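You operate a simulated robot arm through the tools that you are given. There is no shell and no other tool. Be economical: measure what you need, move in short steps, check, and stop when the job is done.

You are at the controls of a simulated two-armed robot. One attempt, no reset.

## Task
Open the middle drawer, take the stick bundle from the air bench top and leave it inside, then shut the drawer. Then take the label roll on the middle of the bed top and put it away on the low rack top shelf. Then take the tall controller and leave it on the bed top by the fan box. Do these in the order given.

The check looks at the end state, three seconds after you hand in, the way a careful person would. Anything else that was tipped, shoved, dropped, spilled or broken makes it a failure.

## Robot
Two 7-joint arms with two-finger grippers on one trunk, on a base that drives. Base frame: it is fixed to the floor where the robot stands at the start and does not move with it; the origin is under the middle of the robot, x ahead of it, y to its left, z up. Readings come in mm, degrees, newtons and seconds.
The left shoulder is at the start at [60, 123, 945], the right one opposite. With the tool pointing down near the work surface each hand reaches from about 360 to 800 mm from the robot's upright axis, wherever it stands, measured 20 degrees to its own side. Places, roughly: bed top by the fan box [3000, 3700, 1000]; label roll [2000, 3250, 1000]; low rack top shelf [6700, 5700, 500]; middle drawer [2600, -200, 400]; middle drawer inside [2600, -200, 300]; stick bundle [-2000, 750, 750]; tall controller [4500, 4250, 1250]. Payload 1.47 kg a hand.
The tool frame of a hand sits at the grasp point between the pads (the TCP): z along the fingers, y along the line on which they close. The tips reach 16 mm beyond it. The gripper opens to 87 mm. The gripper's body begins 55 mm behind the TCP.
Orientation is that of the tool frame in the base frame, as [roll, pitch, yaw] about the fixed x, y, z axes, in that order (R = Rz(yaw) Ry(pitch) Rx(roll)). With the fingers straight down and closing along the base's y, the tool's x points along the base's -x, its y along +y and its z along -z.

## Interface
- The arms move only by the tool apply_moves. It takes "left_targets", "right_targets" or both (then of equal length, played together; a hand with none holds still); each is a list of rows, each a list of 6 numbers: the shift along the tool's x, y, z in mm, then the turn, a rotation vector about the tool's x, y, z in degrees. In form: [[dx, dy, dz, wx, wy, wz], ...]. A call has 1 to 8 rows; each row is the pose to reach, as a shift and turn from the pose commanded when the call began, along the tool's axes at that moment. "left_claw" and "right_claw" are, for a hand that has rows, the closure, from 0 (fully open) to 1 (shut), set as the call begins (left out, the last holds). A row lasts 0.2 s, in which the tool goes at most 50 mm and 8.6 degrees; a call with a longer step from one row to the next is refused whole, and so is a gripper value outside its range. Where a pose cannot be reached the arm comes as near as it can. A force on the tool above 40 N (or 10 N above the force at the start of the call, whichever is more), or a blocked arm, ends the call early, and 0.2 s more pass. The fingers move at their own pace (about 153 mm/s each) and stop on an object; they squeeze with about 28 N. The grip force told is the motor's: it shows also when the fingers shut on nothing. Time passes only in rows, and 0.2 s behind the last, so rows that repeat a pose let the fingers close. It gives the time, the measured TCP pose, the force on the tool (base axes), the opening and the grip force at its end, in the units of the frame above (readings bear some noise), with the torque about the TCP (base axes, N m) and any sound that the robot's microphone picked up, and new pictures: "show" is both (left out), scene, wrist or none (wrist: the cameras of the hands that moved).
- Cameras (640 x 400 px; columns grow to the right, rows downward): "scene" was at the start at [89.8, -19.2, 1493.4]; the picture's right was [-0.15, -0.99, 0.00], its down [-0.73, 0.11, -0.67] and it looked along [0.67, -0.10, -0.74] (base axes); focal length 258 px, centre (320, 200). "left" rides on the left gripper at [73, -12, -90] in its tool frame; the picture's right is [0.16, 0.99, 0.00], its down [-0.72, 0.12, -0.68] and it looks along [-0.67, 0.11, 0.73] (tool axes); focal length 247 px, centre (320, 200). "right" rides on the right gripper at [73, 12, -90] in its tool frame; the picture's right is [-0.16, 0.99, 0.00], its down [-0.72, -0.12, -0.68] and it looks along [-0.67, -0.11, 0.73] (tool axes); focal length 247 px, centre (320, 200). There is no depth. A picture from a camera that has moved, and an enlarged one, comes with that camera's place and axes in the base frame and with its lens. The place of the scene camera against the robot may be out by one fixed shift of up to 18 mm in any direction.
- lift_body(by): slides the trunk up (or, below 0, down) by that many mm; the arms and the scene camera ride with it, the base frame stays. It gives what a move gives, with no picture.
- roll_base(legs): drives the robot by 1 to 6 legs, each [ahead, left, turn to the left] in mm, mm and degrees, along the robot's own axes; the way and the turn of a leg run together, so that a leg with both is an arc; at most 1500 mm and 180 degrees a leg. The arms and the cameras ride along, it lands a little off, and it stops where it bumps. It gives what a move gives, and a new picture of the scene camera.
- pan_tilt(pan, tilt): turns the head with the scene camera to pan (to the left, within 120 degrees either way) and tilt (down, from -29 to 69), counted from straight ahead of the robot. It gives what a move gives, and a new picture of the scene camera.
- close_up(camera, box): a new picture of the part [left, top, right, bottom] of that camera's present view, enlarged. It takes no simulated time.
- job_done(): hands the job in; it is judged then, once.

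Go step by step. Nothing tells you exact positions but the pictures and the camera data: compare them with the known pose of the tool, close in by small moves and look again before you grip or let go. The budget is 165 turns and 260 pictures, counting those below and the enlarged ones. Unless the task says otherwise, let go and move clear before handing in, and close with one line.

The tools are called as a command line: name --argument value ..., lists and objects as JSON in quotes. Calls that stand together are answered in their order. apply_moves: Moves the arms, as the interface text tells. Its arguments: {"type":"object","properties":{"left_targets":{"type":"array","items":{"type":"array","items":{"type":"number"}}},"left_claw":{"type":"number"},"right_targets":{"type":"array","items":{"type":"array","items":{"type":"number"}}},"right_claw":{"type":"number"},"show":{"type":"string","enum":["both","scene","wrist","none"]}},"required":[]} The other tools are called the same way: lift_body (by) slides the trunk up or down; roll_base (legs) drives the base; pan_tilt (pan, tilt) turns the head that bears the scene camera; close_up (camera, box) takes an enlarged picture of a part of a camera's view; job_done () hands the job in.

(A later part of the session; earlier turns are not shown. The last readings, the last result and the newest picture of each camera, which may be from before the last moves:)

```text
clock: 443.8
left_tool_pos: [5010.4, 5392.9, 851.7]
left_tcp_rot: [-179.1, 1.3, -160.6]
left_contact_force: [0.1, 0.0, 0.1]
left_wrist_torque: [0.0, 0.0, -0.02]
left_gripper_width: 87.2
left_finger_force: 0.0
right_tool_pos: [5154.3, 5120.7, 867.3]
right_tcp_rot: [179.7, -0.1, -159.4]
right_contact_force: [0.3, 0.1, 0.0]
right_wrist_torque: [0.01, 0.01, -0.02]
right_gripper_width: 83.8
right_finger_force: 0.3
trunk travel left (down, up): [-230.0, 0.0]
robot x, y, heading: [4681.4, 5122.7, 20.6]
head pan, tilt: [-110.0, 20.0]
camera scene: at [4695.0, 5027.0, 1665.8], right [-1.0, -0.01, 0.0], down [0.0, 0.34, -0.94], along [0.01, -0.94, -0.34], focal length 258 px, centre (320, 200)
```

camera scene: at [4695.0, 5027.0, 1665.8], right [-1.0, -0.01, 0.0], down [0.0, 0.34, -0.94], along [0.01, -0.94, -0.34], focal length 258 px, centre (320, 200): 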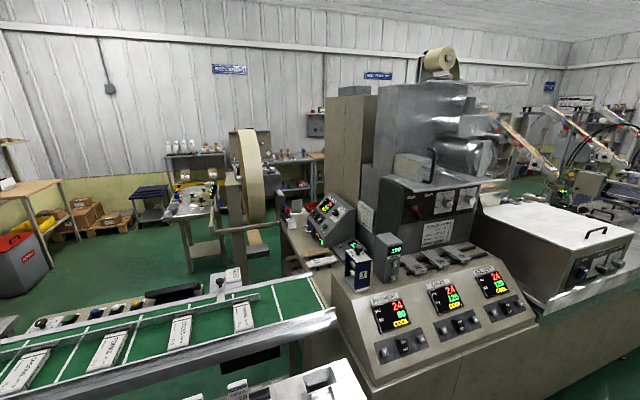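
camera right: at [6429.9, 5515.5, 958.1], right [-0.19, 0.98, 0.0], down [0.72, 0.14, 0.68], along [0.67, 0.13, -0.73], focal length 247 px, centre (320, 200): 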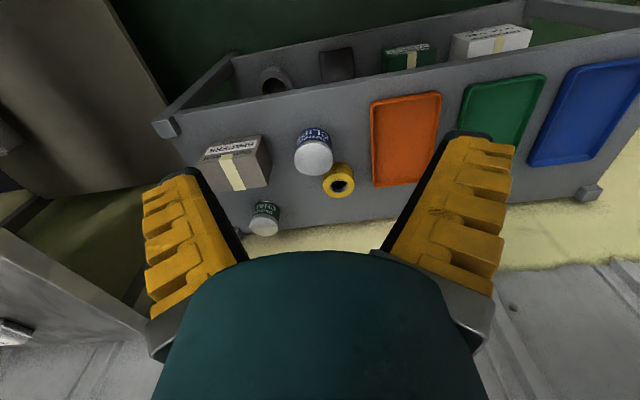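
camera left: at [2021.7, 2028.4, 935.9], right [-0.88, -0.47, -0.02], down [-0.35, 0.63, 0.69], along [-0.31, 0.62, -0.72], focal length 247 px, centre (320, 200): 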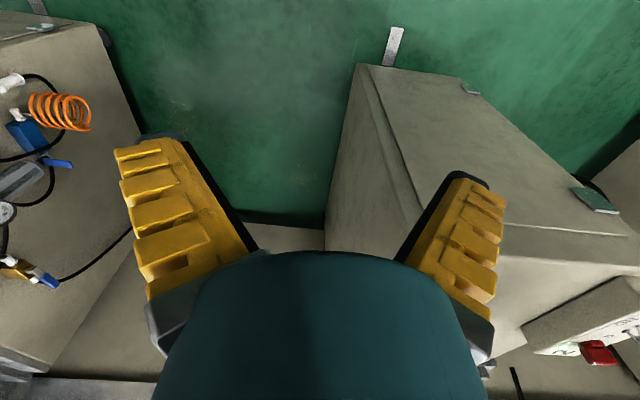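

close_up --camera "scene" --box '[300, 180, 500, 305]'

```text
3.20 times, centred on (400, 242) of scene
camera zoom: at [4695.0, 5027.0, 1665.8], right [-1.0, -0.01, 0.0], down [0.0, 0.34, -0.94], along [0.01, -0.94, -0.34], focal length 825 px, centre (64, 64)
```

zoom: 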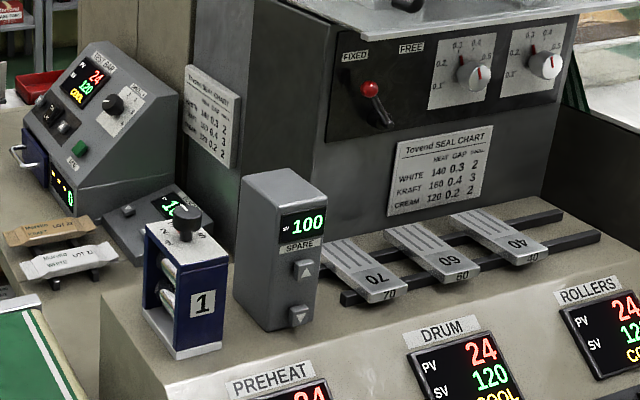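

The tall controller is the grey "SPARE" unit standing on the console. I'll position the robot in the strip facing it.

roll_base --legs '[[-320, 85, 0], [0, 0, -90.6]]'

pan_tilt --pan -5 --tilt 30

```text
clock: 449.8
left_tool_pos: [4617.4, 4760.9, 850.4]
left_tcp_rot: [-179.1, 1.3, 108.6]
left_contact_force: [-0.1, 0.2, -0.2]
left_wrist_torque: [-0.01, 0.03, 0.0]
left_gripper_width: 86.9
left_finger_force: 0.0
right_tool_pos: [4344.9, 4621.8, 867.5]
right_tcp_rot: [179.7, -0.1, 109.8]
right_contact_force: [0.0, 0.6, 0.3]
right_wrist_torque: [0.0, 0.0, 0.02]
right_gripper_width: 84.0
right_finger_force: 0.3
trunk travel left (down, up): [-230.0, 0.0]
robot x, y, heading: [4355.5, 5088.4, -70.4]
head pan, tilt: [-110.0, 20.0]
camera scene: at [4267.0, 5076.6, 1665.8], right [0.01, 1.0, 0.0], down [0.34, 0.0, -0.94], along [-0.94, 0.01, -0.34], focal length 258 px, centre (320, 200)
```

scene: 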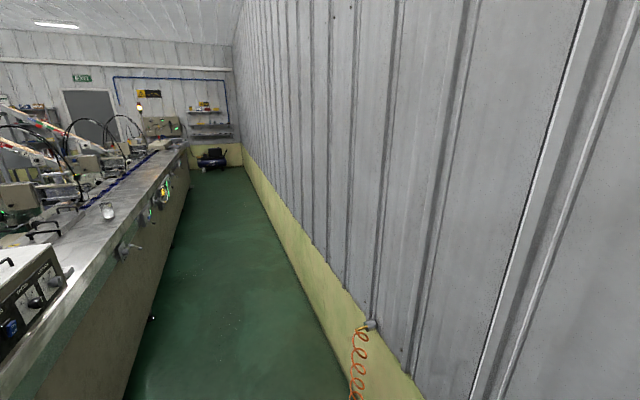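

```text
clock: 451.6
left_tool_pos: [4617.3, 4760.9, 851.1]
left_tcp_rot: [-179.1, 1.3, 108.5]
left_contact_force: [-0.7, -0.2, -1.0]
left_wrist_torque: [0.02, 0.0, 0.02]
left_gripper_width: 87.1
left_finger_force: 0.1
right_tool_pos: [4345.9, 4622.9, 866.4]
right_tcp_rot: [179.8, -0.1, 109.8]
right_contact_force: [0.1, 0.9, 0.1]
right_wrist_torque: [0.01, 0.03, 0.0]
right_gripper_width: 83.7
right_finger_force: 0.3
trunk travel left (down, up): [-230.0, 0.0]
robot x, y, heading: [4354.2, 5093.6, -70.3]
head pan, tilt: [-5.0, 30.0]
camera scene: at [4383.1, 4988.6, 1649.8], right [-0.97, -0.25, 0.0], down [-0.13, 0.48, -0.87], along [0.22, -0.84, -0.5], focal length 258 px, centre (320, 200)
```

scene: 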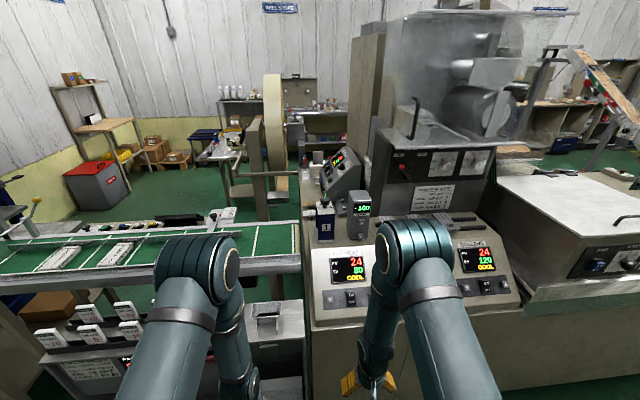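

The controller's top is at about (4450, 4172, 1203). I'll raise both hands before moving closer, tilting the right one 30° forward.

apply_moves --left_targets '[[0, 0, -36, 0, 0, 0], [0, 0, -72, 0, 0, 0], [0, 0, -108, 0, 0, 0], [0, 0, -144, 0, 0, 0], [0, 0, -180, 0, 0, 0], [0, 0, -216, 0, 0, 0], [0, 0, -252, 0, 0, 0], [0, 0, -290, 0, 0, 0]]' --right_targets '[[0, 0, -48, 0, -3.75, 0], [0, 0, -96, 0, -7.5, 0], [0, 0, -144, 0, -11.25, 0], [0, 0, -192, 0, -15, 0], [0, 0, -240, 0, -18.75, 0], [0, 0, -288, 0, -22.5, 0], [0, 0, -336, 0, -26.25, 0], [0, 0, -384, 0, -30, 0]]' --right_claw 0 --show "none"

apply_moves --right_targets '[[-15, 0, -26, 0, 0, 0], [-30, 0, -52, 0, 0, 0]]' --show "both"

```text
clock: 453.4
left_tool_pos: [4622.9, 4770.8, 1139.9]
left_tcp_rot: [-179.0, 1.3, 108.7]
left_contact_force: [0.6, 0.6, 0.9]
left_wrist_torque: [-0.01, 0.04, 0.01]
left_gripper_width: 87.1
left_finger_force: 0.1
right_tool_pos: [4341.7, 4623.8, 1256.0]
right_tcp_rot: [179.8, 30.1, 109.6]
right_contact_force: [0.3, 1.4, -0.1]
right_wrist_torque: [-0.02, 0.0, -0.03]
right_gripper_width: 87.2
right_finger_force: 0.0
trunk travel left (down, up): [-230.0, 0.0]
robot x, y, heading: [4355.7, 5092.7, -70.3]
head pan, tilt: [-5.0, 30.0]
```

```text
clock: 454.0
left_tool_pos: [4620.4, 4768.7, 1139.3]
left_tcp_rot: [-179.2, 1.3, 108.6]
left_contact_force: [-0.9, -0.9, 0.2]
left_wrist_torque: [0.01, 0.04, 0.03]
left_gripper_width: 87.2
left_finger_force: 0.1
right_tool_pos: [4344.8, 4621.5, 1313.3]
right_tcp_rot: [179.7, 29.9, 109.9]
right_contact_force: [-0.3, 0.4, -0.1]
right_wrist_torque: [0.02, 0.02, -0.02]
right_gripper_width: 87.0
right_finger_force: 0.0
trunk travel left (down, up): [-230.0, 0.0]
robot x, y, heading: [4359.2, 5092.0, -70.6]
head pan, tilt: [-5.0, 30.0]
camera scene: at [4384.0, 4989.0, 1649.8], right [-0.97, -0.25, 0.0], down [-0.13, 0.48, -0.87], along [0.22, -0.84, -0.5], focal length 258 px, centre (320, 200)
camera right: at [4318.2, 4725.6, 1354.6], right [0.97, 0.21, 0.08], down [-0.01, -0.31, 0.95], along [0.22, -0.93, -0.3], focal length 247 px, centre (320, 200)
```

scene: 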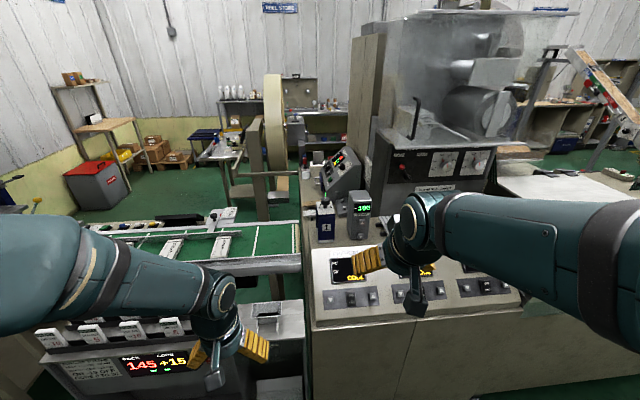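
right: 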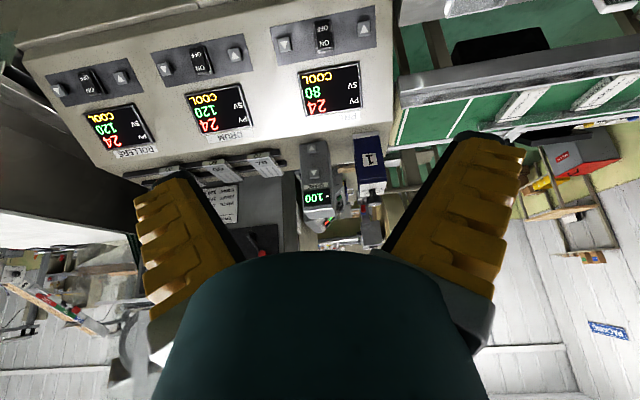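

close_up --camera "right" --box '[270, 120, 400, 250]'

close_up --camera "scene" --box '[300, 170, 400, 250]'

```text
3.08 times, centred on (335, 185) of right
camera zoom: at [4318.2, 4725.6, 1354.6], right [0.97, 0.21, 0.08], down [-0.01, -0.31, 0.95], along [0.22, -0.93, -0.3], focal length 760 px, centre (274, 246)
```

zoom: 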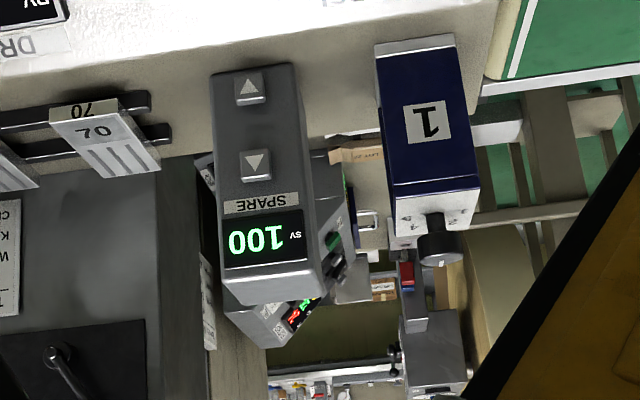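

```text
5.00 times, centred on (350, 210) of scene
camera zoom: at [4384.0, 4989.0, 1649.8], right [-0.97, -0.25, 0.0], down [-0.13, 0.48, -0.87], along [0.22, -0.84, -0.5], focal length 1290 px, centre (170, 150)
```

zoom: 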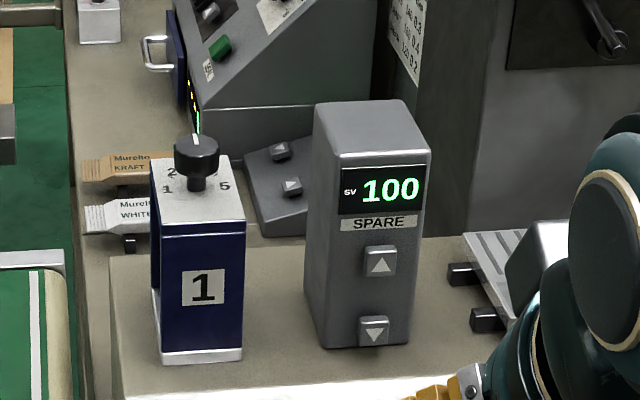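

roll_base --legs '[[190, -60, 0]]'

close_up --camera "right" --box '[220, 80, 420, 260]'

```text
clock: 455.6
left_tool_pos: [4628.2, 4570.6, 1138.5]
left_tcp_rot: [-179.1, 1.3, 108.6]
left_contact_force: [0.0, 0.1, -0.8]
left_wrist_torque: [-0.03, 0.02, 0.02]
left_gripper_width: 86.9
left_finger_force: 0.0
right_tool_pos: [4351.1, 4423.1, 1312.1]
right_tcp_rot: [179.8, 29.9, 109.6]
right_contact_force: [-0.2, -0.8, -0.7]
right_wrist_torque: [0.02, 0.0, -0.02]
right_gripper_width: 87.0
right_finger_force: 0.1
trunk travel left (down, up): [-230.0, 0.0]
robot x, y, heading: [4359.9, 4900.0, -70.3]
head pan, tilt: [-5.0, 30.0]
camera scene: at [4390.8, 4791.1, 1649.7], right [-0.97, -0.25, 0.0], down [-0.13, 0.48, -0.87], along [0.22, -0.84, -0.5], focal length 258 px, centre (320, 200)
```

scene: 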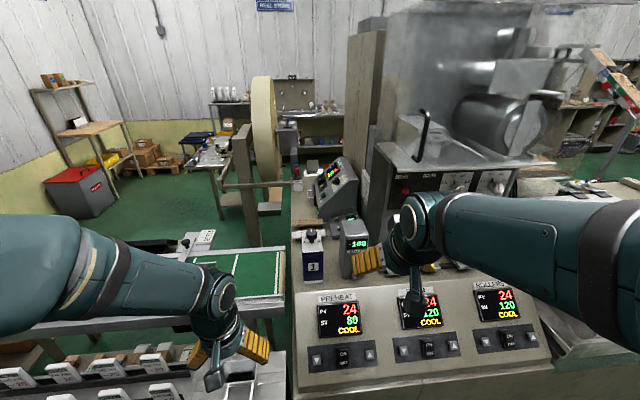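

```text
2.22 times, centred on (320, 170) of right
camera zoom: at [4325.1, 4527.8, 1354.1], right [0.98, 0.21, 0.08], down [-0.01, -0.31, 0.95], along [0.22, -0.93, -0.3], focal length 549 px, centre (320, 267)
```

zoom: 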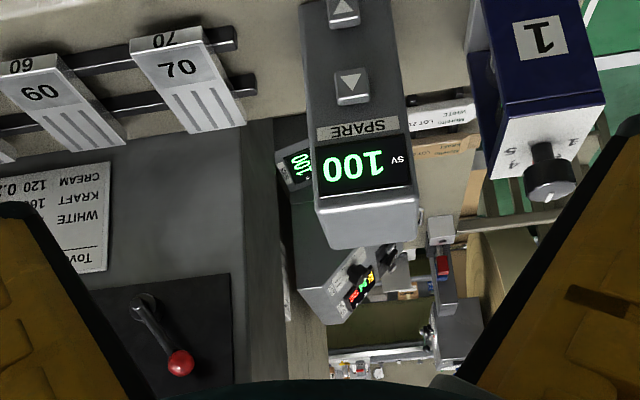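

All views agree: controller centre at about (4446, 4188), top z≈1213, 65 mm wide. I'll move the hand above it.

apply_moves --right_targets '[[-35, 2, 24, 0, 0, 0], [-70, 4, 48, 0, 0, 0], [-105, 6, 72, 0, 0, 0], [-140, 8, 96, 0, 0, 0], [-175, 10, 120, 0, 0, 0], [-208, 11, 145, 0, 0, 0]]'

```text
clock: 457.0
left_tool_pos: [4628.3, 4568.6, 1137.5]
left_tcp_rot: [-179.1, 1.2, 108.6]
left_contact_force: [0.5, 0.2, -0.1]
left_wrist_torque: [0.0, 0.03, -0.02]
left_gripper_width: 87.0
left_finger_force: 0.0
right_tool_pos: [4444.8, 4189.1, 1289.8]
right_tcp_rot: [179.8, 29.9, 109.6]
right_contact_force: [-0.1, 0.7, -0.4]
right_wrist_torque: [-0.04, 0.04, -0.04]
right_gripper_width: 87.2
right_finger_force: 0.1
trunk travel left (down, up): [-230.0, 0.0]
robot x, y, heading: [4361.3, 4894.6, -70.3]
head pan, tilt: [-5.0, 30.0]
camera scene: at [4391.5, 4789.4, 1649.6], right [-0.97, -0.25, 0.0], down [-0.13, 0.49, -0.87], along [0.22, -0.84, -0.5], focal length 258 px, centre (320, 200)
camera right: at [4419.5, 4294.7, 1331.5], right [0.98, 0.21, 0.08], down [-0.01, -0.31, 0.95], along [0.22, -0.93, -0.3], focal length 247 px, centre (320, 200)
```

scene: 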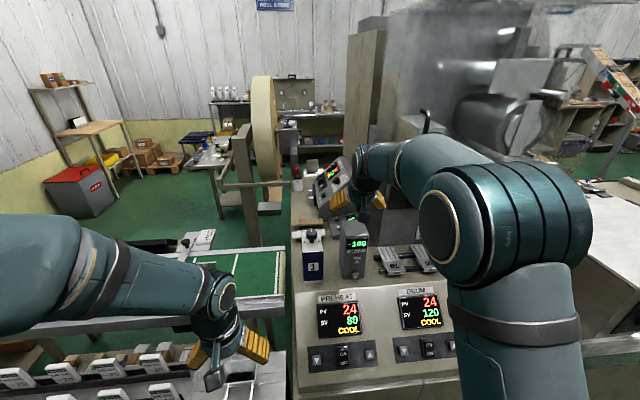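
right: 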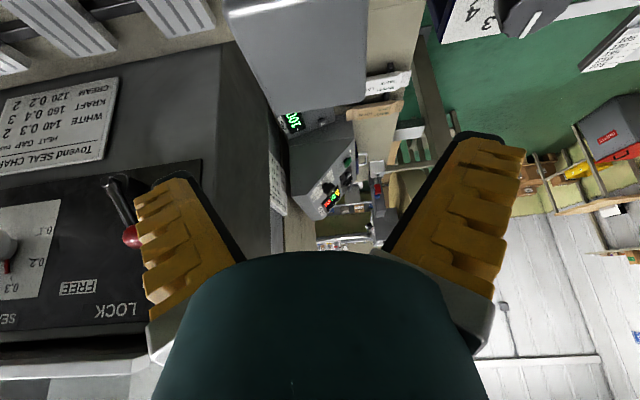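

Centred within a millimetre, but a red lever knob is close to the outer finger, so I'll narrow the opening to about 78 mm and descend carefully.

apply_moves --right_targets '[[0, 1, 0, 0, 0, 0], [0, 1, 0, 0, 0, 0], [10, 1, 17, 0, 0, 0], [20, 1, 35, 0, 0, 0], [27, 1, 48, 0, 0, 0]]' --right_claw 0.11

```text
clock: 458.2
left_tool_pos: [4628.5, 4569.5, 1139.1]
left_tcp_rot: [-179.1, 1.3, 108.5]
left_contact_force: [-0.2, 0.0, -0.6]
left_wrist_torque: [0.0, -0.04, -0.03]
left_gripper_width: 86.9
left_finger_force: 0.0
right_tool_pos: [4447.8, 4188.4, 1233.1]
right_tcp_rot: [179.8, 29.9, 109.7]
right_contact_force: [-0.1, -0.9, -0.4]
right_wrist_torque: [0.0, 0.01, 0.05]
right_gripper_width: 79.7
right_finger_force: 1.8
trunk travel left (down, up): [-230.0, 0.0]
robot x, y, heading: [4362.6, 4897.6, -70.5]
head pan, tilt: [-5.0, 30.0]
camera scene: at [4390.7, 4791.6, 1649.8], right [-0.97, -0.25, 0.0], down [-0.13, 0.48, -0.87], along [0.22, -0.84, -0.5], focal length 258 px, centre (320, 200)
camera right: at [4421.2, 4293.8, 1276.5], right [0.98, 0.21, 0.08], down [-0.01, -0.31, 0.95], along [0.22, -0.93, -0.3], focal length 247 px, centre (320, 200)
```

scene: 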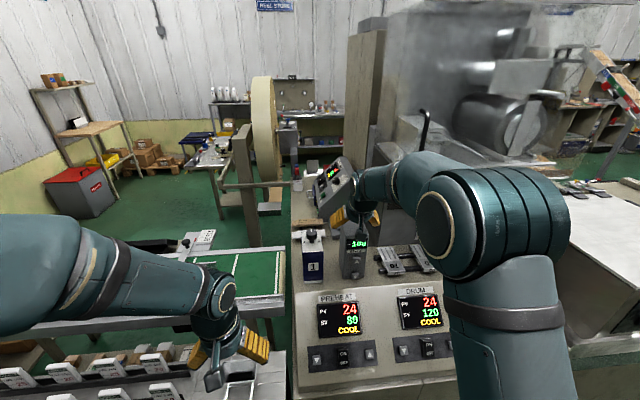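
right: 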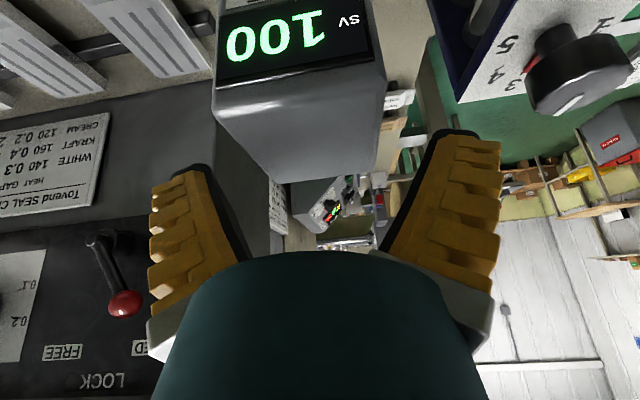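

apply_moves --right_targets '[[6, 0, 10.5, 0, 0, 0], [12, 0, 21, 0, 0, 0], [18, 0, 31, 0, 0, 0], [24, 0, 41, 0, 0, 0]]' --show "wrist"

```text
clock: 459.2
left_tool_pos: [4627.0, 4572.1, 1140.0]
left_tcp_rot: [-179.0, 1.4, 108.5]
left_contact_force: [-0.2, -0.1, -0.2]
left_wrist_torque: [0.03, 0.01, 0.01]
left_gripper_width: 87.0
left_finger_force: 0.0
right_tool_pos: [4447.5, 4189.0, 1192.0]
right_tcp_rot: [179.9, 30.3, 109.8]
right_contact_force: [-4.8, 1.0, 22.1]
right_wrist_torque: [1.33, 0.52, 0.21]
right_gripper_width: 81.5
right_finger_force: 26.5
trunk travel left (down, up): [-230.0, 0.0]
robot x, y, heading: [4363.5, 4898.1, -70.3]
head pan, tilt: [-5.0, 30.0]
camera right: at [4421.1, 4294.9, 1233.3], right [0.98, 0.21, 0.08], down [-0.02, -0.31, 0.95], along [0.22, -0.93, -0.3], focal length 247 px, centre (320, 200)
```

right: 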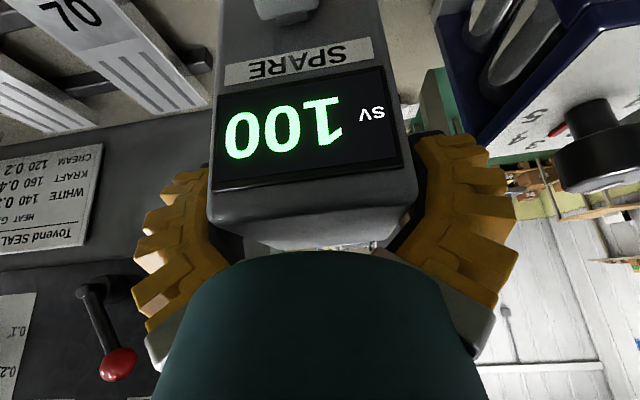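

close_up --camera "right" --box '[120, 100, 540, 340]'

close_up --camera "scene" --box '[290, 140, 450, 290]'

```text
1.52 times, centred on (330, 220) of right
camera zoom: at [4421.1, 4294.9, 1233.3], right [0.98, 0.21, 0.08], down [-0.02, -0.31, 0.95], along [0.22, -0.93, -0.3], focal length 376 px, centre (305, 170)
```

zoom: 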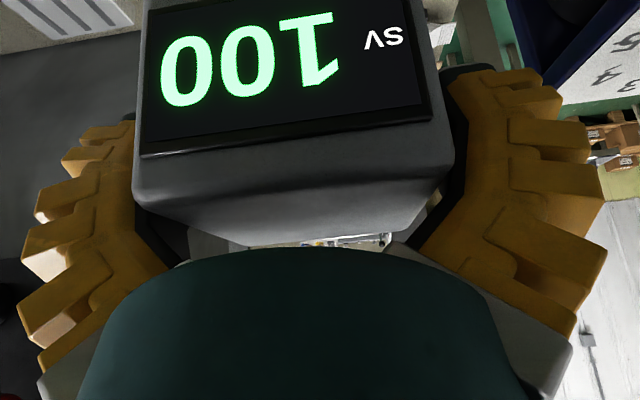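

```text
2.67 times, centred on (370, 215) of scene
camera zoom: at [4389.4, 4794.5, 1650.3], right [-0.97, -0.25, 0.0], down [-0.13, 0.48, -0.87], along [0.22, -0.84, -0.5], focal length 688 px, centre (187, 160)
```

zoom: 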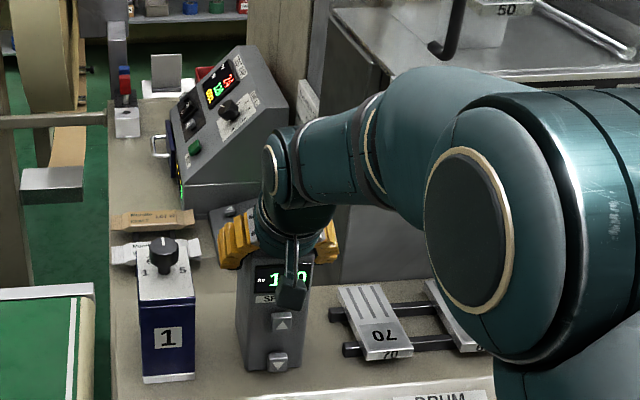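

The hand is nearly at the planned depth. I'll ease up 4 mm and close here.

apply_moves --right_targets '[[-2, 0, -4, 0, 0, 0], [-2, 0, -4, 0, 0, 0]]' --show "none"

```text
clock: 459.8
left_tool_pos: [4627.3, 4570.1, 1137.5]
left_tcp_rot: [-179.1, 1.4, 108.7]
left_contact_force: [0.5, -0.6, 0.5]
left_wrist_torque: [-0.03, 0.0, 0.01]
left_gripper_width: 87.0
left_finger_force: 0.1
right_tool_pos: [4449.1, 4188.6, 1191.3]
right_tcp_rot: [179.8, 29.8, 109.6]
right_contact_force: [-2.3, 0.1, 1.7]
right_wrist_torque: [0.29, 0.15, 0.08]
right_gripper_width: 80.4
right_finger_force: 29.1
trunk travel left (down, up): [-230.0, 0.0]
robot x, y, heading: [4363.5, 4898.4, -70.0]
head pan, tilt: [-5.0, 30.0]
```

apply_moves --right_targets '[[0, 0, 0, 0, 0, 0], [0, 0, 0, 0, 0, 0], [0, 0, 0, 0, 0, 0]]' --right_claw 1 --show "wrist"

```text
clock: 460.6
left_tool_pos: [4628.4, 4570.9, 1138.8]
left_tcp_rot: [-179.1, 1.3, 108.7]
left_contact_force: [-0.7, -0.5, 1.1]
left_wrist_torque: [0.01, -0.01, -0.04]
left_gripper_width: 87.1
left_finger_force: 0.1
right_tool_pos: [4446.9, 4187.6, 1194.1]
right_tcp_rot: [179.9, 29.8, 109.7]
right_contact_force: [0.3, 0.5, 0.7]
right_wrist_torque: [0.15, 0.1, 0.0]
right_gripper_width: 80.5
right_finger_force: 28.2
trunk travel left (down, up): [-230.0, 0.0]
robot x, y, heading: [4362.7, 4897.9, -70.7]
head pan, tilt: [-5.0, 30.0]
camera right: at [4422.7, 4293.8, 1235.0], right [0.98, 0.21, 0.08], down [-0.01, -0.31, 0.95], along [0.22, -0.93, -0.3], focal length 247 px, centre (320, 200)
```

right: 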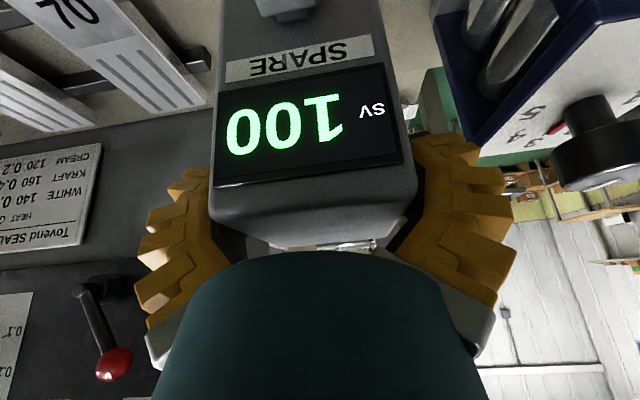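

It is gripped firmly at 80 mm. I'll lift vertically.

apply_moves --right_targets '[[-5, 0, -9, 0, 0, 0], [-15, 0, -26, 0, 0, 0], [-30, 0, -52, 0, 0, 0], [-50, 0, -87, 0, 0, 0]]'

```text
clock: 461.6
left_tool_pos: [4628.2, 4571.2, 1138.9]
left_tcp_rot: [-179.1, 1.3, 108.6]
left_contact_force: [-0.1, -0.4, -1.0]
left_wrist_torque: [0.01, 0.0, -0.01]
left_gripper_width: 86.9
left_finger_force: 0.0
right_tool_pos: [4447.6, 4188.9, 1294.6]
right_tcp_rot: [179.8, 29.8, 109.8]
right_contact_force: [0.6, 0.6, -4.2]
right_wrist_torque: [-0.04, -0.04, -0.01]
right_gripper_width: 69.1
right_finger_force: 27.8
trunk travel left (down, up): [-230.0, 0.0]
robot x, y, heading: [4362.4, 4895.6, -70.1]
head pan, tilt: [-5.0, 30.0]
camera scene: at [4390.5, 4792.1, 1649.8], right [-0.97, -0.25, 0.0], down [-0.13, 0.48, -0.87], along [0.22, -0.84, -0.5], focal length 258 px, centre (320, 200)
camera right: at [4421.8, 4293.6, 1336.6], right [0.98, 0.21, 0.08], down [-0.01, -0.31, 0.95], along [0.22, -0.93, -0.3], focal length 247 px, centre (320, 200)
```

scene: 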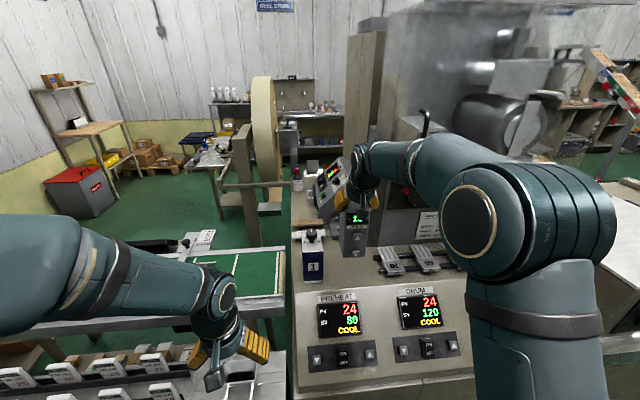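
right: 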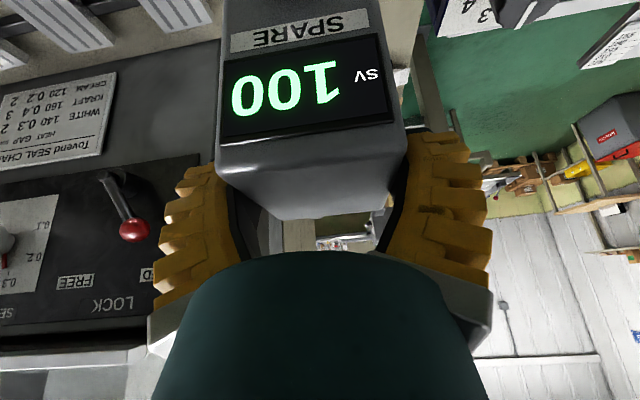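

close_up --camera "scene" --box '[290, 140, 450, 290]'

close_up --camera "right" --box '[120, 60, 520, 310]'

```text
2.67 times, centred on (370, 215) of scene
camera zoom: at [4390.5, 4792.1, 1649.8], right [-0.97, -0.25, 0.0], down [-0.13, 0.48, -0.87], along [0.22, -0.84, -0.5], focal length 688 px, centre (187, 160)
```

zoom: 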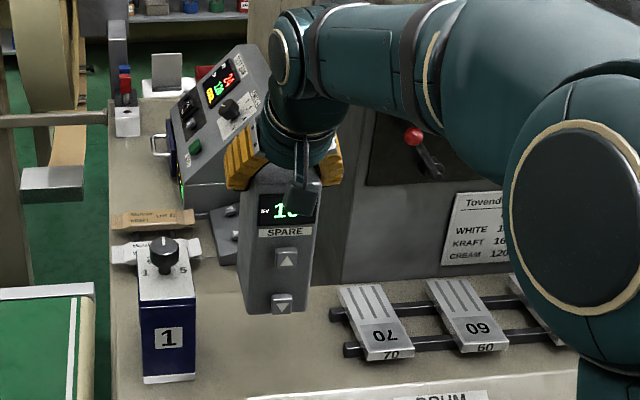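

```text
1.60 times, centred on (320, 185) of right
camera zoom: at [4421.8, 4293.6, 1336.6], right [0.98, 0.21, 0.08], down [-0.01, -0.31, 0.95], along [0.22, -0.93, -0.3], focal length 395 px, centre (320, 224)
```

zoom: 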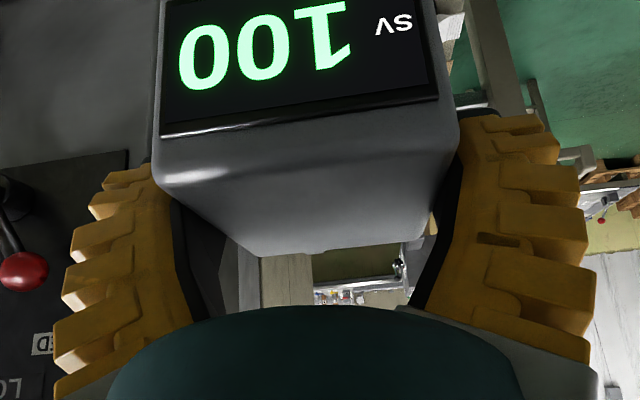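

The controller hangs upright in the grip. I'll pull it in, back off from the console, and look for the fan box spot.

apply_moves --right_targets '[[-10, 0, -20, 0, 0, 0], [20, 0, -45, 0, 0, 0], [60, 0, -70, 0, 0, 0], [100, 0, -93, 0, 0, 0], [140, 0, -116, 0, 0, 0], [160, 0, -128, 0, 0, 0]]' --show "none"

roll_base --legs '[[-190, 0, 0]]'

pan_tilt --pan -50 --tilt 25

```text
clock: 463.0
left_tool_pos: [4628.5, 4571.2, 1138.7]
left_tcp_rot: [-179.1, 1.4, 108.5]
left_contact_force: [-0.3, 0.4, -0.8]
left_wrist_torque: [-0.01, 0.0, 0.0]
left_gripper_width: 87.0
left_finger_force: 0.1
right_tool_pos: [4380.6, 4377.6, 1322.6]
right_tcp_rot: [179.7, 29.8, 109.7]
right_contact_force: [-0.3, 0.1, -3.8]
right_wrist_torque: [0.0, -0.03, -0.05]
right_gripper_width: 69.0
right_finger_force: 27.9
trunk travel left (down, up): [-230.0, 0.0]
robot x, y, heading: [4359.4, 4898.7, -70.7]
head pan, tilt: [-5.0, 30.0]
```

```text
clock: 464.6
left_tool_pos: [4563.7, 4751.2, 1138.5]
left_tcp_rot: [-179.1, 1.3, 108.6]
left_contact_force: [-0.1, 0.1, 0.4]
left_wrist_torque: [-0.02, 0.02, 0.0]
left_gripper_width: 87.0
left_finger_force: 0.1
right_tool_pos: [4317.0, 4557.8, 1323.0]
right_tcp_rot: [179.8, 29.8, 109.7]
right_contact_force: [-0.6, -0.6, -3.8]
right_wrist_torque: [-0.02, -0.04, 0.01]
right_gripper_width: 69.0
right_finger_force: 28.5
trunk travel left (down, up): [-230.0, 0.0]
robot x, y, heading: [4298.1, 5075.8, -70.4]
head pan, tilt: [-5.0, 30.0]
camera scene: at [4326.2, 4972.7, 1649.8], right [-0.97, -0.25, 0.0], down [-0.13, 0.48, -0.87], along [0.22, -0.84, -0.5], focal length 258 px, centre (320, 200)
```

scene: 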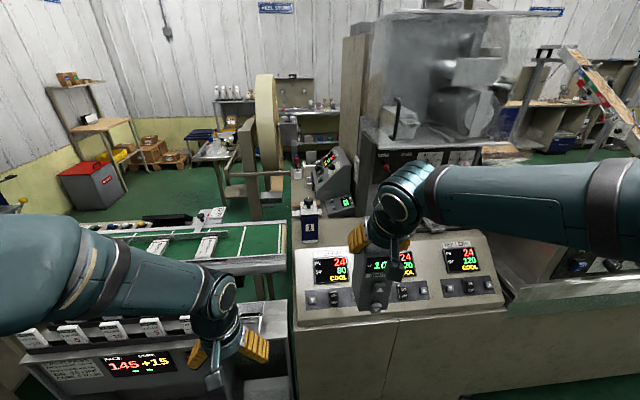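

```text
clock: 465.7
left_tool_pos: [4563.5, 4751.0, 1138.1]
left_tcp_rot: [-179.0, 1.2, 108.6]
left_contact_force: [-0.5, 0.2, 0.0]
left_wrist_torque: [-0.02, 0.02, 0.01]
left_gripper_width: 86.8
left_finger_force: 0.1
right_tool_pos: [4316.2, 4556.5, 1321.6]
right_tcp_rot: [179.8, 30.0, 109.6]
right_contact_force: [-0.8, -0.2, -2.6]
right_wrist_torque: [0.02, 0.0, 0.01]
right_gripper_width: 69.0
right_finger_force: 28.1
trunk travel left (down, up): [-230.0, 0.0]
robot x, y, heading: [4299.0, 5076.9, -70.3]
head pan, tilt: [-50.0, 25.0]
camera scene: at [4257.0, 4980.1, 1657.7], right [-0.86, 0.5, 0.0], down [0.21, 0.37, -0.91], along [-0.46, -0.78, -0.42], focal length 258 px, centre (320, 200)
```

scene: 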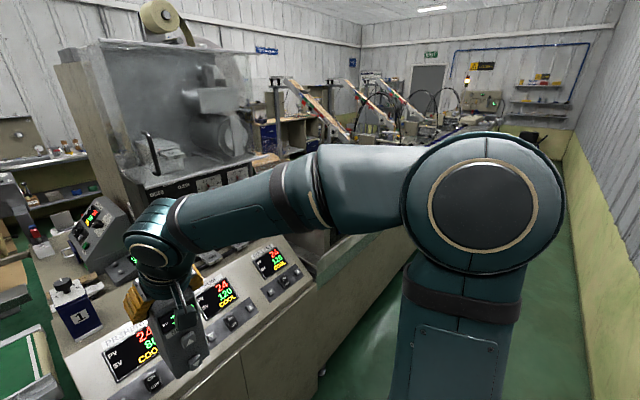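

roll_base --legs '[[0, -750, 0.3], [0, -450, 0]]'

pan_tilt --pan -15 --tilt 35

```text
clock: 476.6
left_tool_pos: [3456.8, 4350.8, 1138.4]
left_tcp_rot: [-179.1, 1.3, 109.7]
left_contact_force: [-0.4, 0.6, -0.2]
left_wrist_torque: [0.04, -0.01, -0.01]
left_gripper_width: 87.3
left_finger_force: 0.1
right_tool_pos: [3212.7, 4151.9, 1323.9]
right_tcp_rot: [179.8, 30.0, 110.8]
right_contact_force: [-0.1, 0.5, -3.4]
right_wrist_torque: [0.02, -0.01, 0.01]
right_gripper_width: 68.7
right_finger_force: 27.9
trunk travel left (down, up): [-230.0, 0.0]
robot x, y, heading: [3185.4, 4672.6, -69.3]
head pan, tilt: [-50.0, 25.0]
camera scene: at [3145.5, 4574.0, 1657.7], right [-0.87, 0.49, 0.0], down [0.21, 0.37, -0.91], along [-0.44, -0.79, -0.42], focal length 258 px, centre (320, 200)
```

scene: 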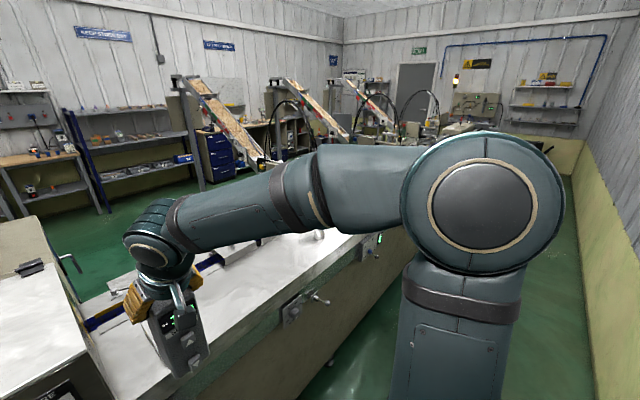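

```text
clock: 477.7
left_tool_pos: [3457.2, 4350.9, 1137.0]
left_tcp_rot: [-179.0, 1.3, 109.7]
left_contact_force: [-0.4, -0.4, 0.5]
left_wrist_torque: [0.02, 0.05, -0.01]
left_gripper_width: 86.9
left_finger_force: 0.2
right_tool_pos: [3211.7, 4151.2, 1322.3]
right_tcp_rot: [179.8, 29.8, 110.8]
right_contact_force: [-1.0, 0.7, -4.1]
right_wrist_torque: [0.0, 0.04, 0.03]
right_gripper_width: 68.8
right_finger_force: 27.8
trunk travel left (down, up): [-230.0, 0.0]
robot x, y, heading: [3182.8, 4673.6, -69.3]
head pan, tilt: [-15.0, 35.0]
camera scene: at [3199.3, 4566.8, 1642.0], right [-1.0, -0.1, 0.0], down [-0.06, 0.57, -0.82], along [0.08, -0.82, -0.57], focal length 258 px, centre (320, 200)
```

scene: 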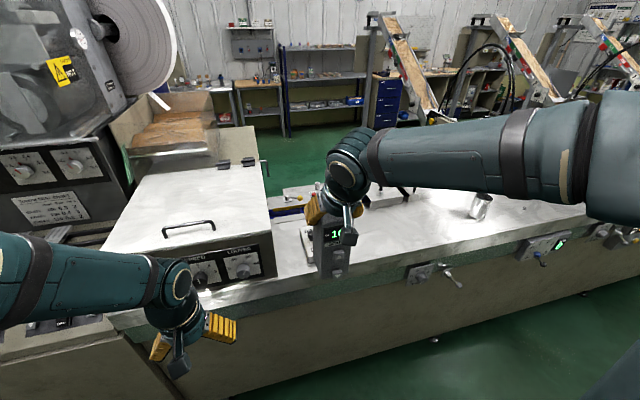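

close_up --camera "scene" --box '[220, 150, 520, 310]'

close_up --camera "right" --box '[0, 0, 640, 400]'

```text
2.13 times, centred on (370, 230) of scene
camera zoom: at [3199.3, 4566.8, 1642.0], right [-1.0, -0.1, 0.0], down [-0.06, 0.57, -0.82], along [0.08, -0.82, -0.57], focal length 550 px, centre (213, 136)
```

zoom: 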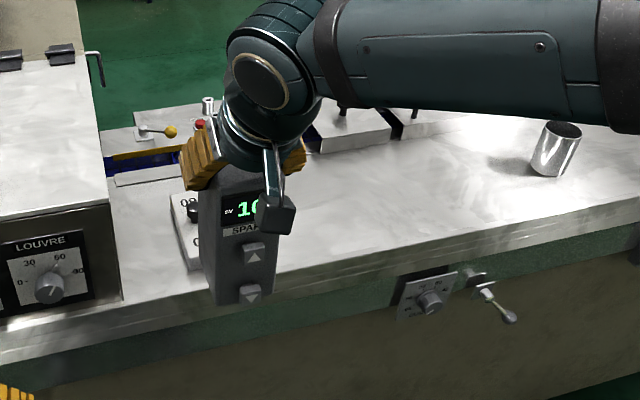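

```text
1.00 times, centred on (320, 200) of right (not enlarged: the box is as wide or as high as the picture)
camera zoom: at [3184.9, 4257.5, 1363.9], right [0.97, 0.22, 0.08], down [-0.01, -0.31, 0.95], along [0.24, -0.92, -0.3], focal length 247 px, centre (320, 200)
```

zoom: 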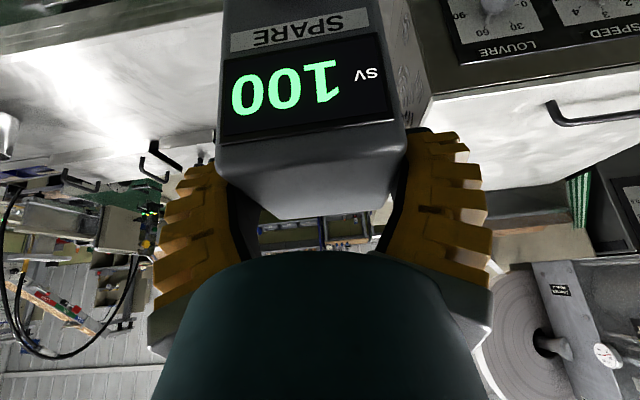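

The bed is clear just beyond the small slab beside the fan box, around (3105, 3812). I'll shift over and move the controller above that spot.

roll_base --legs '[[0, -220, 0], [130, 0, 0]]'

apply_moves --right_targets '[[-40, 0, 23, 0, 0, 0], [-80, 0, 46, 0, 0, 0], [-120, 0, 69, 0, 0, 0]]'

```text
clock: 481.1
left_tool_pos: [3292.4, 4156.2, 1138.6]
left_tcp_rot: [-179.2, 1.4, 109.4]
left_contact_force: [-0.2, -0.7, -0.1]
left_wrist_torque: [0.0, 0.01, -0.02]
left_gripper_width: 87.3
left_finger_force: 0.0
right_tool_pos: [3047.9, 3959.6, 1322.8]
right_tcp_rot: [179.8, 29.9, 110.5]
right_contact_force: [0.0, -0.5, -3.4]
right_wrist_torque: [0.03, 0.05, -0.02]
right_gripper_width: 68.7
right_finger_force: 27.8
trunk travel left (down, up): [-230.0, 0.0]
robot x, y, heading: [3023.3, 4480.2, -69.4]
head pan, tilt: [-15.0, 35.0]
camera scene: at [3037.0, 4372.8, 1642.0], right [-1.0, -0.09, 0.0], down [-0.05, 0.57, -0.82], along [0.08, -0.82, -0.57], focal length 258 px, centre (320, 200)
```

scene: 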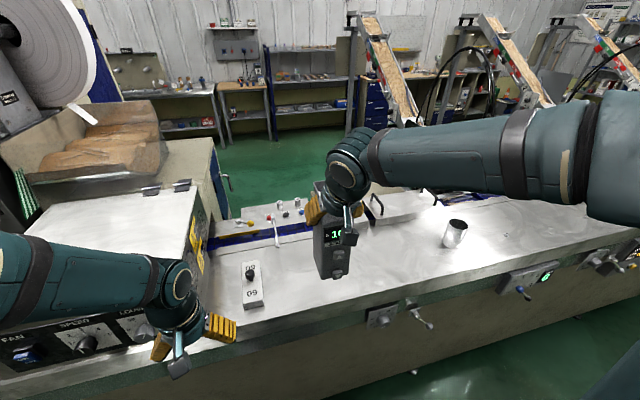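

```text
clock: 481.9
left_tool_pos: [3292.7, 4154.9, 1137.9]
left_tcp_rot: [-179.1, 1.2, 109.4]
left_contact_force: [-0.6, -0.8, -1.3]
left_wrist_torque: [0.01, 0.01, 0.0]
left_gripper_width: 87.3
left_finger_force: 0.1
right_tool_pos: [3095.1, 3831.6, 1322.3]
right_tcp_rot: [179.8, 29.8, 110.4]
right_contact_force: [-0.5, -0.9, -3.8]
right_wrist_torque: [-0.04, 0.03, 0.01]
right_gripper_width: 68.8
right_finger_force: 28.5
trunk travel left (down, up): [-230.0, 0.0]
robot x, y, heading: [3022.3, 4476.5, -69.6]
head pan, tilt: [-15.0, 35.0]
camera scene: at [3037.7, 4371.6, 1641.8], right [-1.0, -0.09, 0.0], down [-0.05, 0.57, -0.82], along [0.08, -0.81, -0.57], focal length 258 px, centre (320, 200)
camera right: at [3068.5, 3936.1, 1364.4], right [0.97, 0.22, 0.08], down [-0.01, -0.31, 0.95], along [0.23, -0.92, -0.3], focal length 247 px, centre (320, 200)
```

scene: 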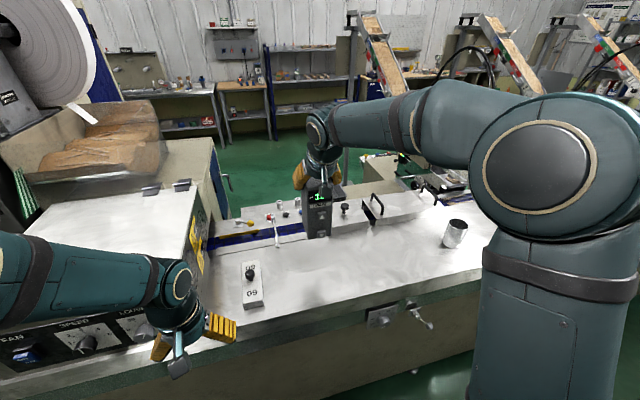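
right: 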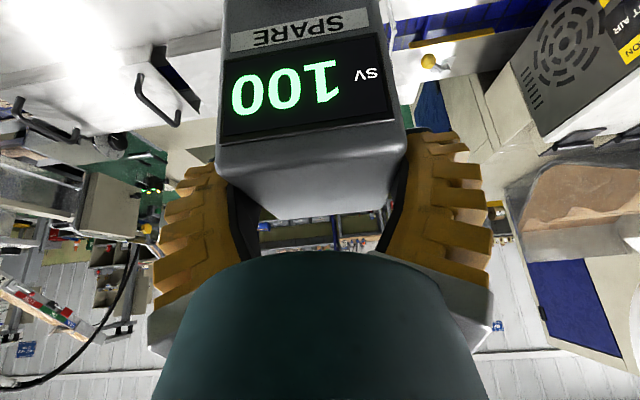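

Spot verified beside the FAN box. I'll shift 50 mm toward it and descend.

apply_moves --right_targets '[[0, 25, 0, 0, 0, 0], [5, 50, 9, 0, 0, 0], [25, 50, 43, 0, 0, 0], [45, 50, 78, 0, 0, 0], [65, 50, 113, 0, 0, 0], [85, 50, 148, 0, 0, 0]]'

```text
clock: 483.3
left_tool_pos: [3294.3, 4155.8, 1138.3]
left_tcp_rot: [-179.1, 1.3, 109.3]
left_contact_force: [0.2, -0.4, -0.5]
left_wrist_torque: [-0.02, 0.02, 0.02]
left_gripper_width: 86.7
left_finger_force: 0.1
right_tool_pos: [3144.3, 3847.9, 1152.2]
right_tcp_rot: [179.8, 29.9, 110.4]
right_contact_force: [0.4, 0.2, -4.2]
right_wrist_torque: [0.01, -0.02, 0.01]
right_gripper_width: 68.8
right_finger_force: 27.9
trunk travel left (down, up): [-230.0, 0.0]
robot x, y, heading: [3025.9, 4474.5, -69.4]
head pan, tilt: [-15.0, 35.0]
camera scene: at [3037.8, 4372.4, 1641.9], right [-1.0, -0.09, 0.0], down [-0.05, 0.57, -0.82], along [0.08, -0.82, -0.57], focal length 258 px, centre (320, 200)
camera right: at [3117.8, 3953.1, 1194.6], right [0.97, 0.22, 0.08], down [-0.01, -0.31, 0.95], along [0.23, -0.92, -0.3], focal length 247 px, centre (320, 200)
```

scene: 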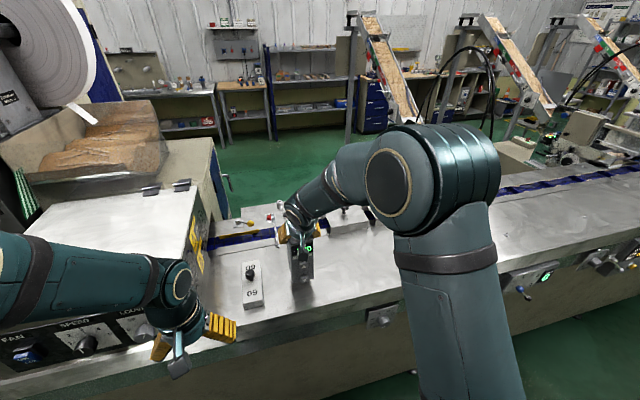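
right: 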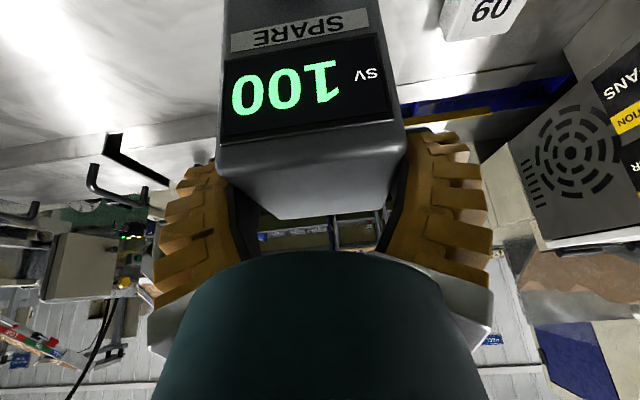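

apply_moves --right_targets '[[5, 0, 9, 0, 0, 0], [10, 0, 17, 0, 0, 0], [14, 0, 24, 0, 0, 0], [17, 0, 30, 0, 0, 0], [20, 0, 35, 0, 0, 0], [22.5, 0, 39, 0, 0, 0], [25, 0, 43, 0, 0, 0], [27, 0, 47, 0, 0, 0]]'

```text
clock: 485.0
left_tool_pos: [3292.4, 4157.5, 1138.8]
left_tcp_rot: [-179.1, 1.5, 109.3]
left_contact_force: [-0.4, 0.2, 0.3]
left_wrist_torque: [0.01, 0.03, -0.01]
left_gripper_width: 87.2
left_finger_force: 0.0
right_tool_pos: [3145.8, 3847.3, 1105.8]
right_tcp_rot: [179.5, 30.7, 110.4]
right_contact_force: [-0.9, 2.9, 13.3]
right_wrist_torque: [-0.26, 0.25, -0.09]
right_gripper_width: 75.2
right_finger_force: 27.6
trunk travel left (down, up): [-230.0, 0.0]
robot x, y, heading: [3023.8, 4475.5, -69.7]
head pan, tilt: [-15.0, 35.0]
stopped in row 8 (right hand): the force on the tool passed its limit at 42 N (the readings are from after the stop); the commanded pose is now the measured one
camera scene: at [3036.3, 4374.9, 1641.9], right [-1.0, -0.09, 0.0], down [-0.05, 0.57, -0.82], along [0.08, -0.82, -0.57], focal length 258 px, centre (320, 200)
camera right: at [3118.4, 3951.6, 1145.7], right [0.97, 0.22, 0.09], down [-0.02, -0.3, 0.95], along [0.24, -0.93, -0.29], focal length 247 px, centre (320, 200)
```

scene: 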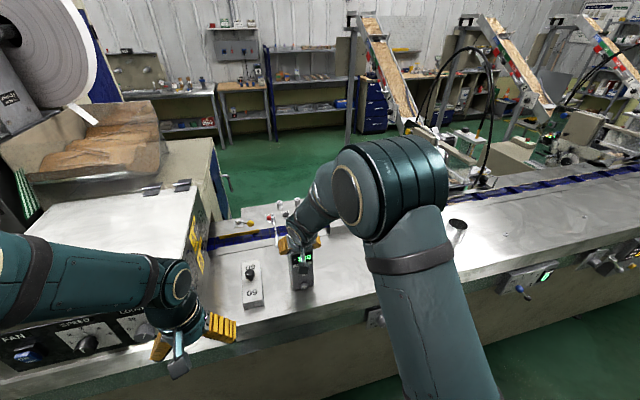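
right: 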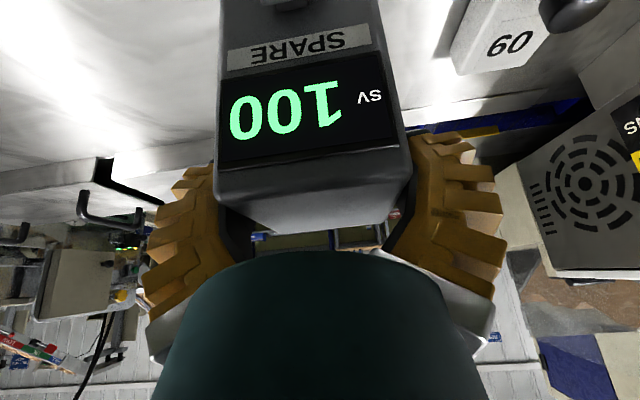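

It touched down on the bed. I'll relieve the pressure, open fully and check.

apply_moves --right_targets '[[-1, 0, -2, 0, 0, 0]]' --show "none"

apply_moves --right_targets '[[0, 0, 0, 0, 0, 0], [0, 0, 0, 0, 0, 0], [0, 0, 0, 0, 0, 0]]' --right_claw 0 --show "both"

```text
clock: 485.4
left_tool_pos: [3292.4, 4156.3, 1138.5]
left_tcp_rot: [-179.2, 1.3, 109.4]
left_contact_force: [0.8, 0.0, -0.7]
left_wrist_torque: [-0.01, 0.02, 0.03]
left_gripper_width: 86.9
left_finger_force: 0.0
right_tool_pos: [3145.9, 3845.9, 1105.7]
right_tcp_rot: [179.5, 30.5, 110.3]
right_contact_force: [0.8, -0.4, 5.2]
right_wrist_torque: [-0.48, -0.14, -0.01]
right_gripper_width: 74.9
right_finger_force: 28.5
trunk travel left (down, up): [-230.0, 0.0]
robot x, y, heading: [3019.0, 4477.9, -69.3]
head pan, tilt: [-15.0, 35.0]
```

```text
clock: 486.2
left_tool_pos: [3294.9, 4155.1, 1138.2]
left_tcp_rot: [-179.1, 1.3, 109.4]
left_contact_force: [-0.2, 0.3, -0.1]
left_wrist_torque: [0.0, -0.02, -0.05]
left_gripper_width: 87.0
left_finger_force: 0.0
right_tool_pos: [3145.5, 3845.6, 1106.2]
right_tcp_rot: [179.5, 30.4, 110.4]
right_contact_force: [0.0, 0.3, -0.6]
right_wrist_torque: [-0.03, -0.02, 0.0]
right_gripper_width: 87.1
right_finger_force: 0.1
trunk travel left (down, up): [-230.0, 0.0]
robot x, y, heading: [3024.9, 4479.6, -69.7]
head pan, tilt: [-15.0, 35.0]
camera scene: at [3036.8, 4373.4, 1642.0], right [-1.0, -0.09, 0.0], down [-0.05, 0.57, -0.82], along [0.08, -0.82, -0.57], focal length 258 px, centre (320, 200)
camera right: at [3118.4, 3951.5, 1146.4], right [0.97, 0.22, 0.09], down [-0.02, -0.3, 0.95], along [0.24, -0.93, -0.29], focal length 247 px, centre (320, 200)
```

scene: 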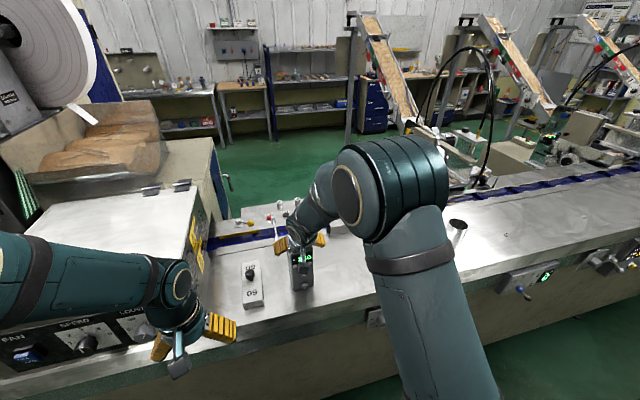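
right: 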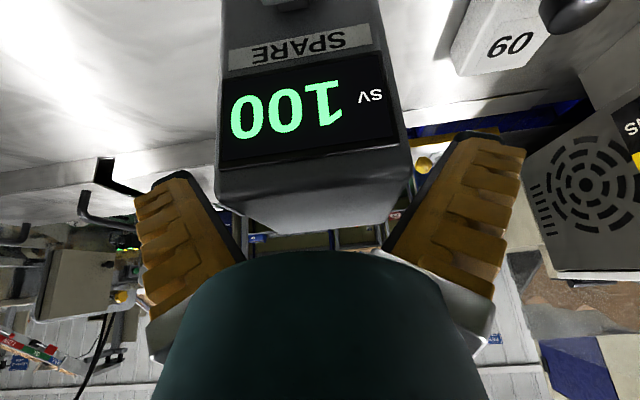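

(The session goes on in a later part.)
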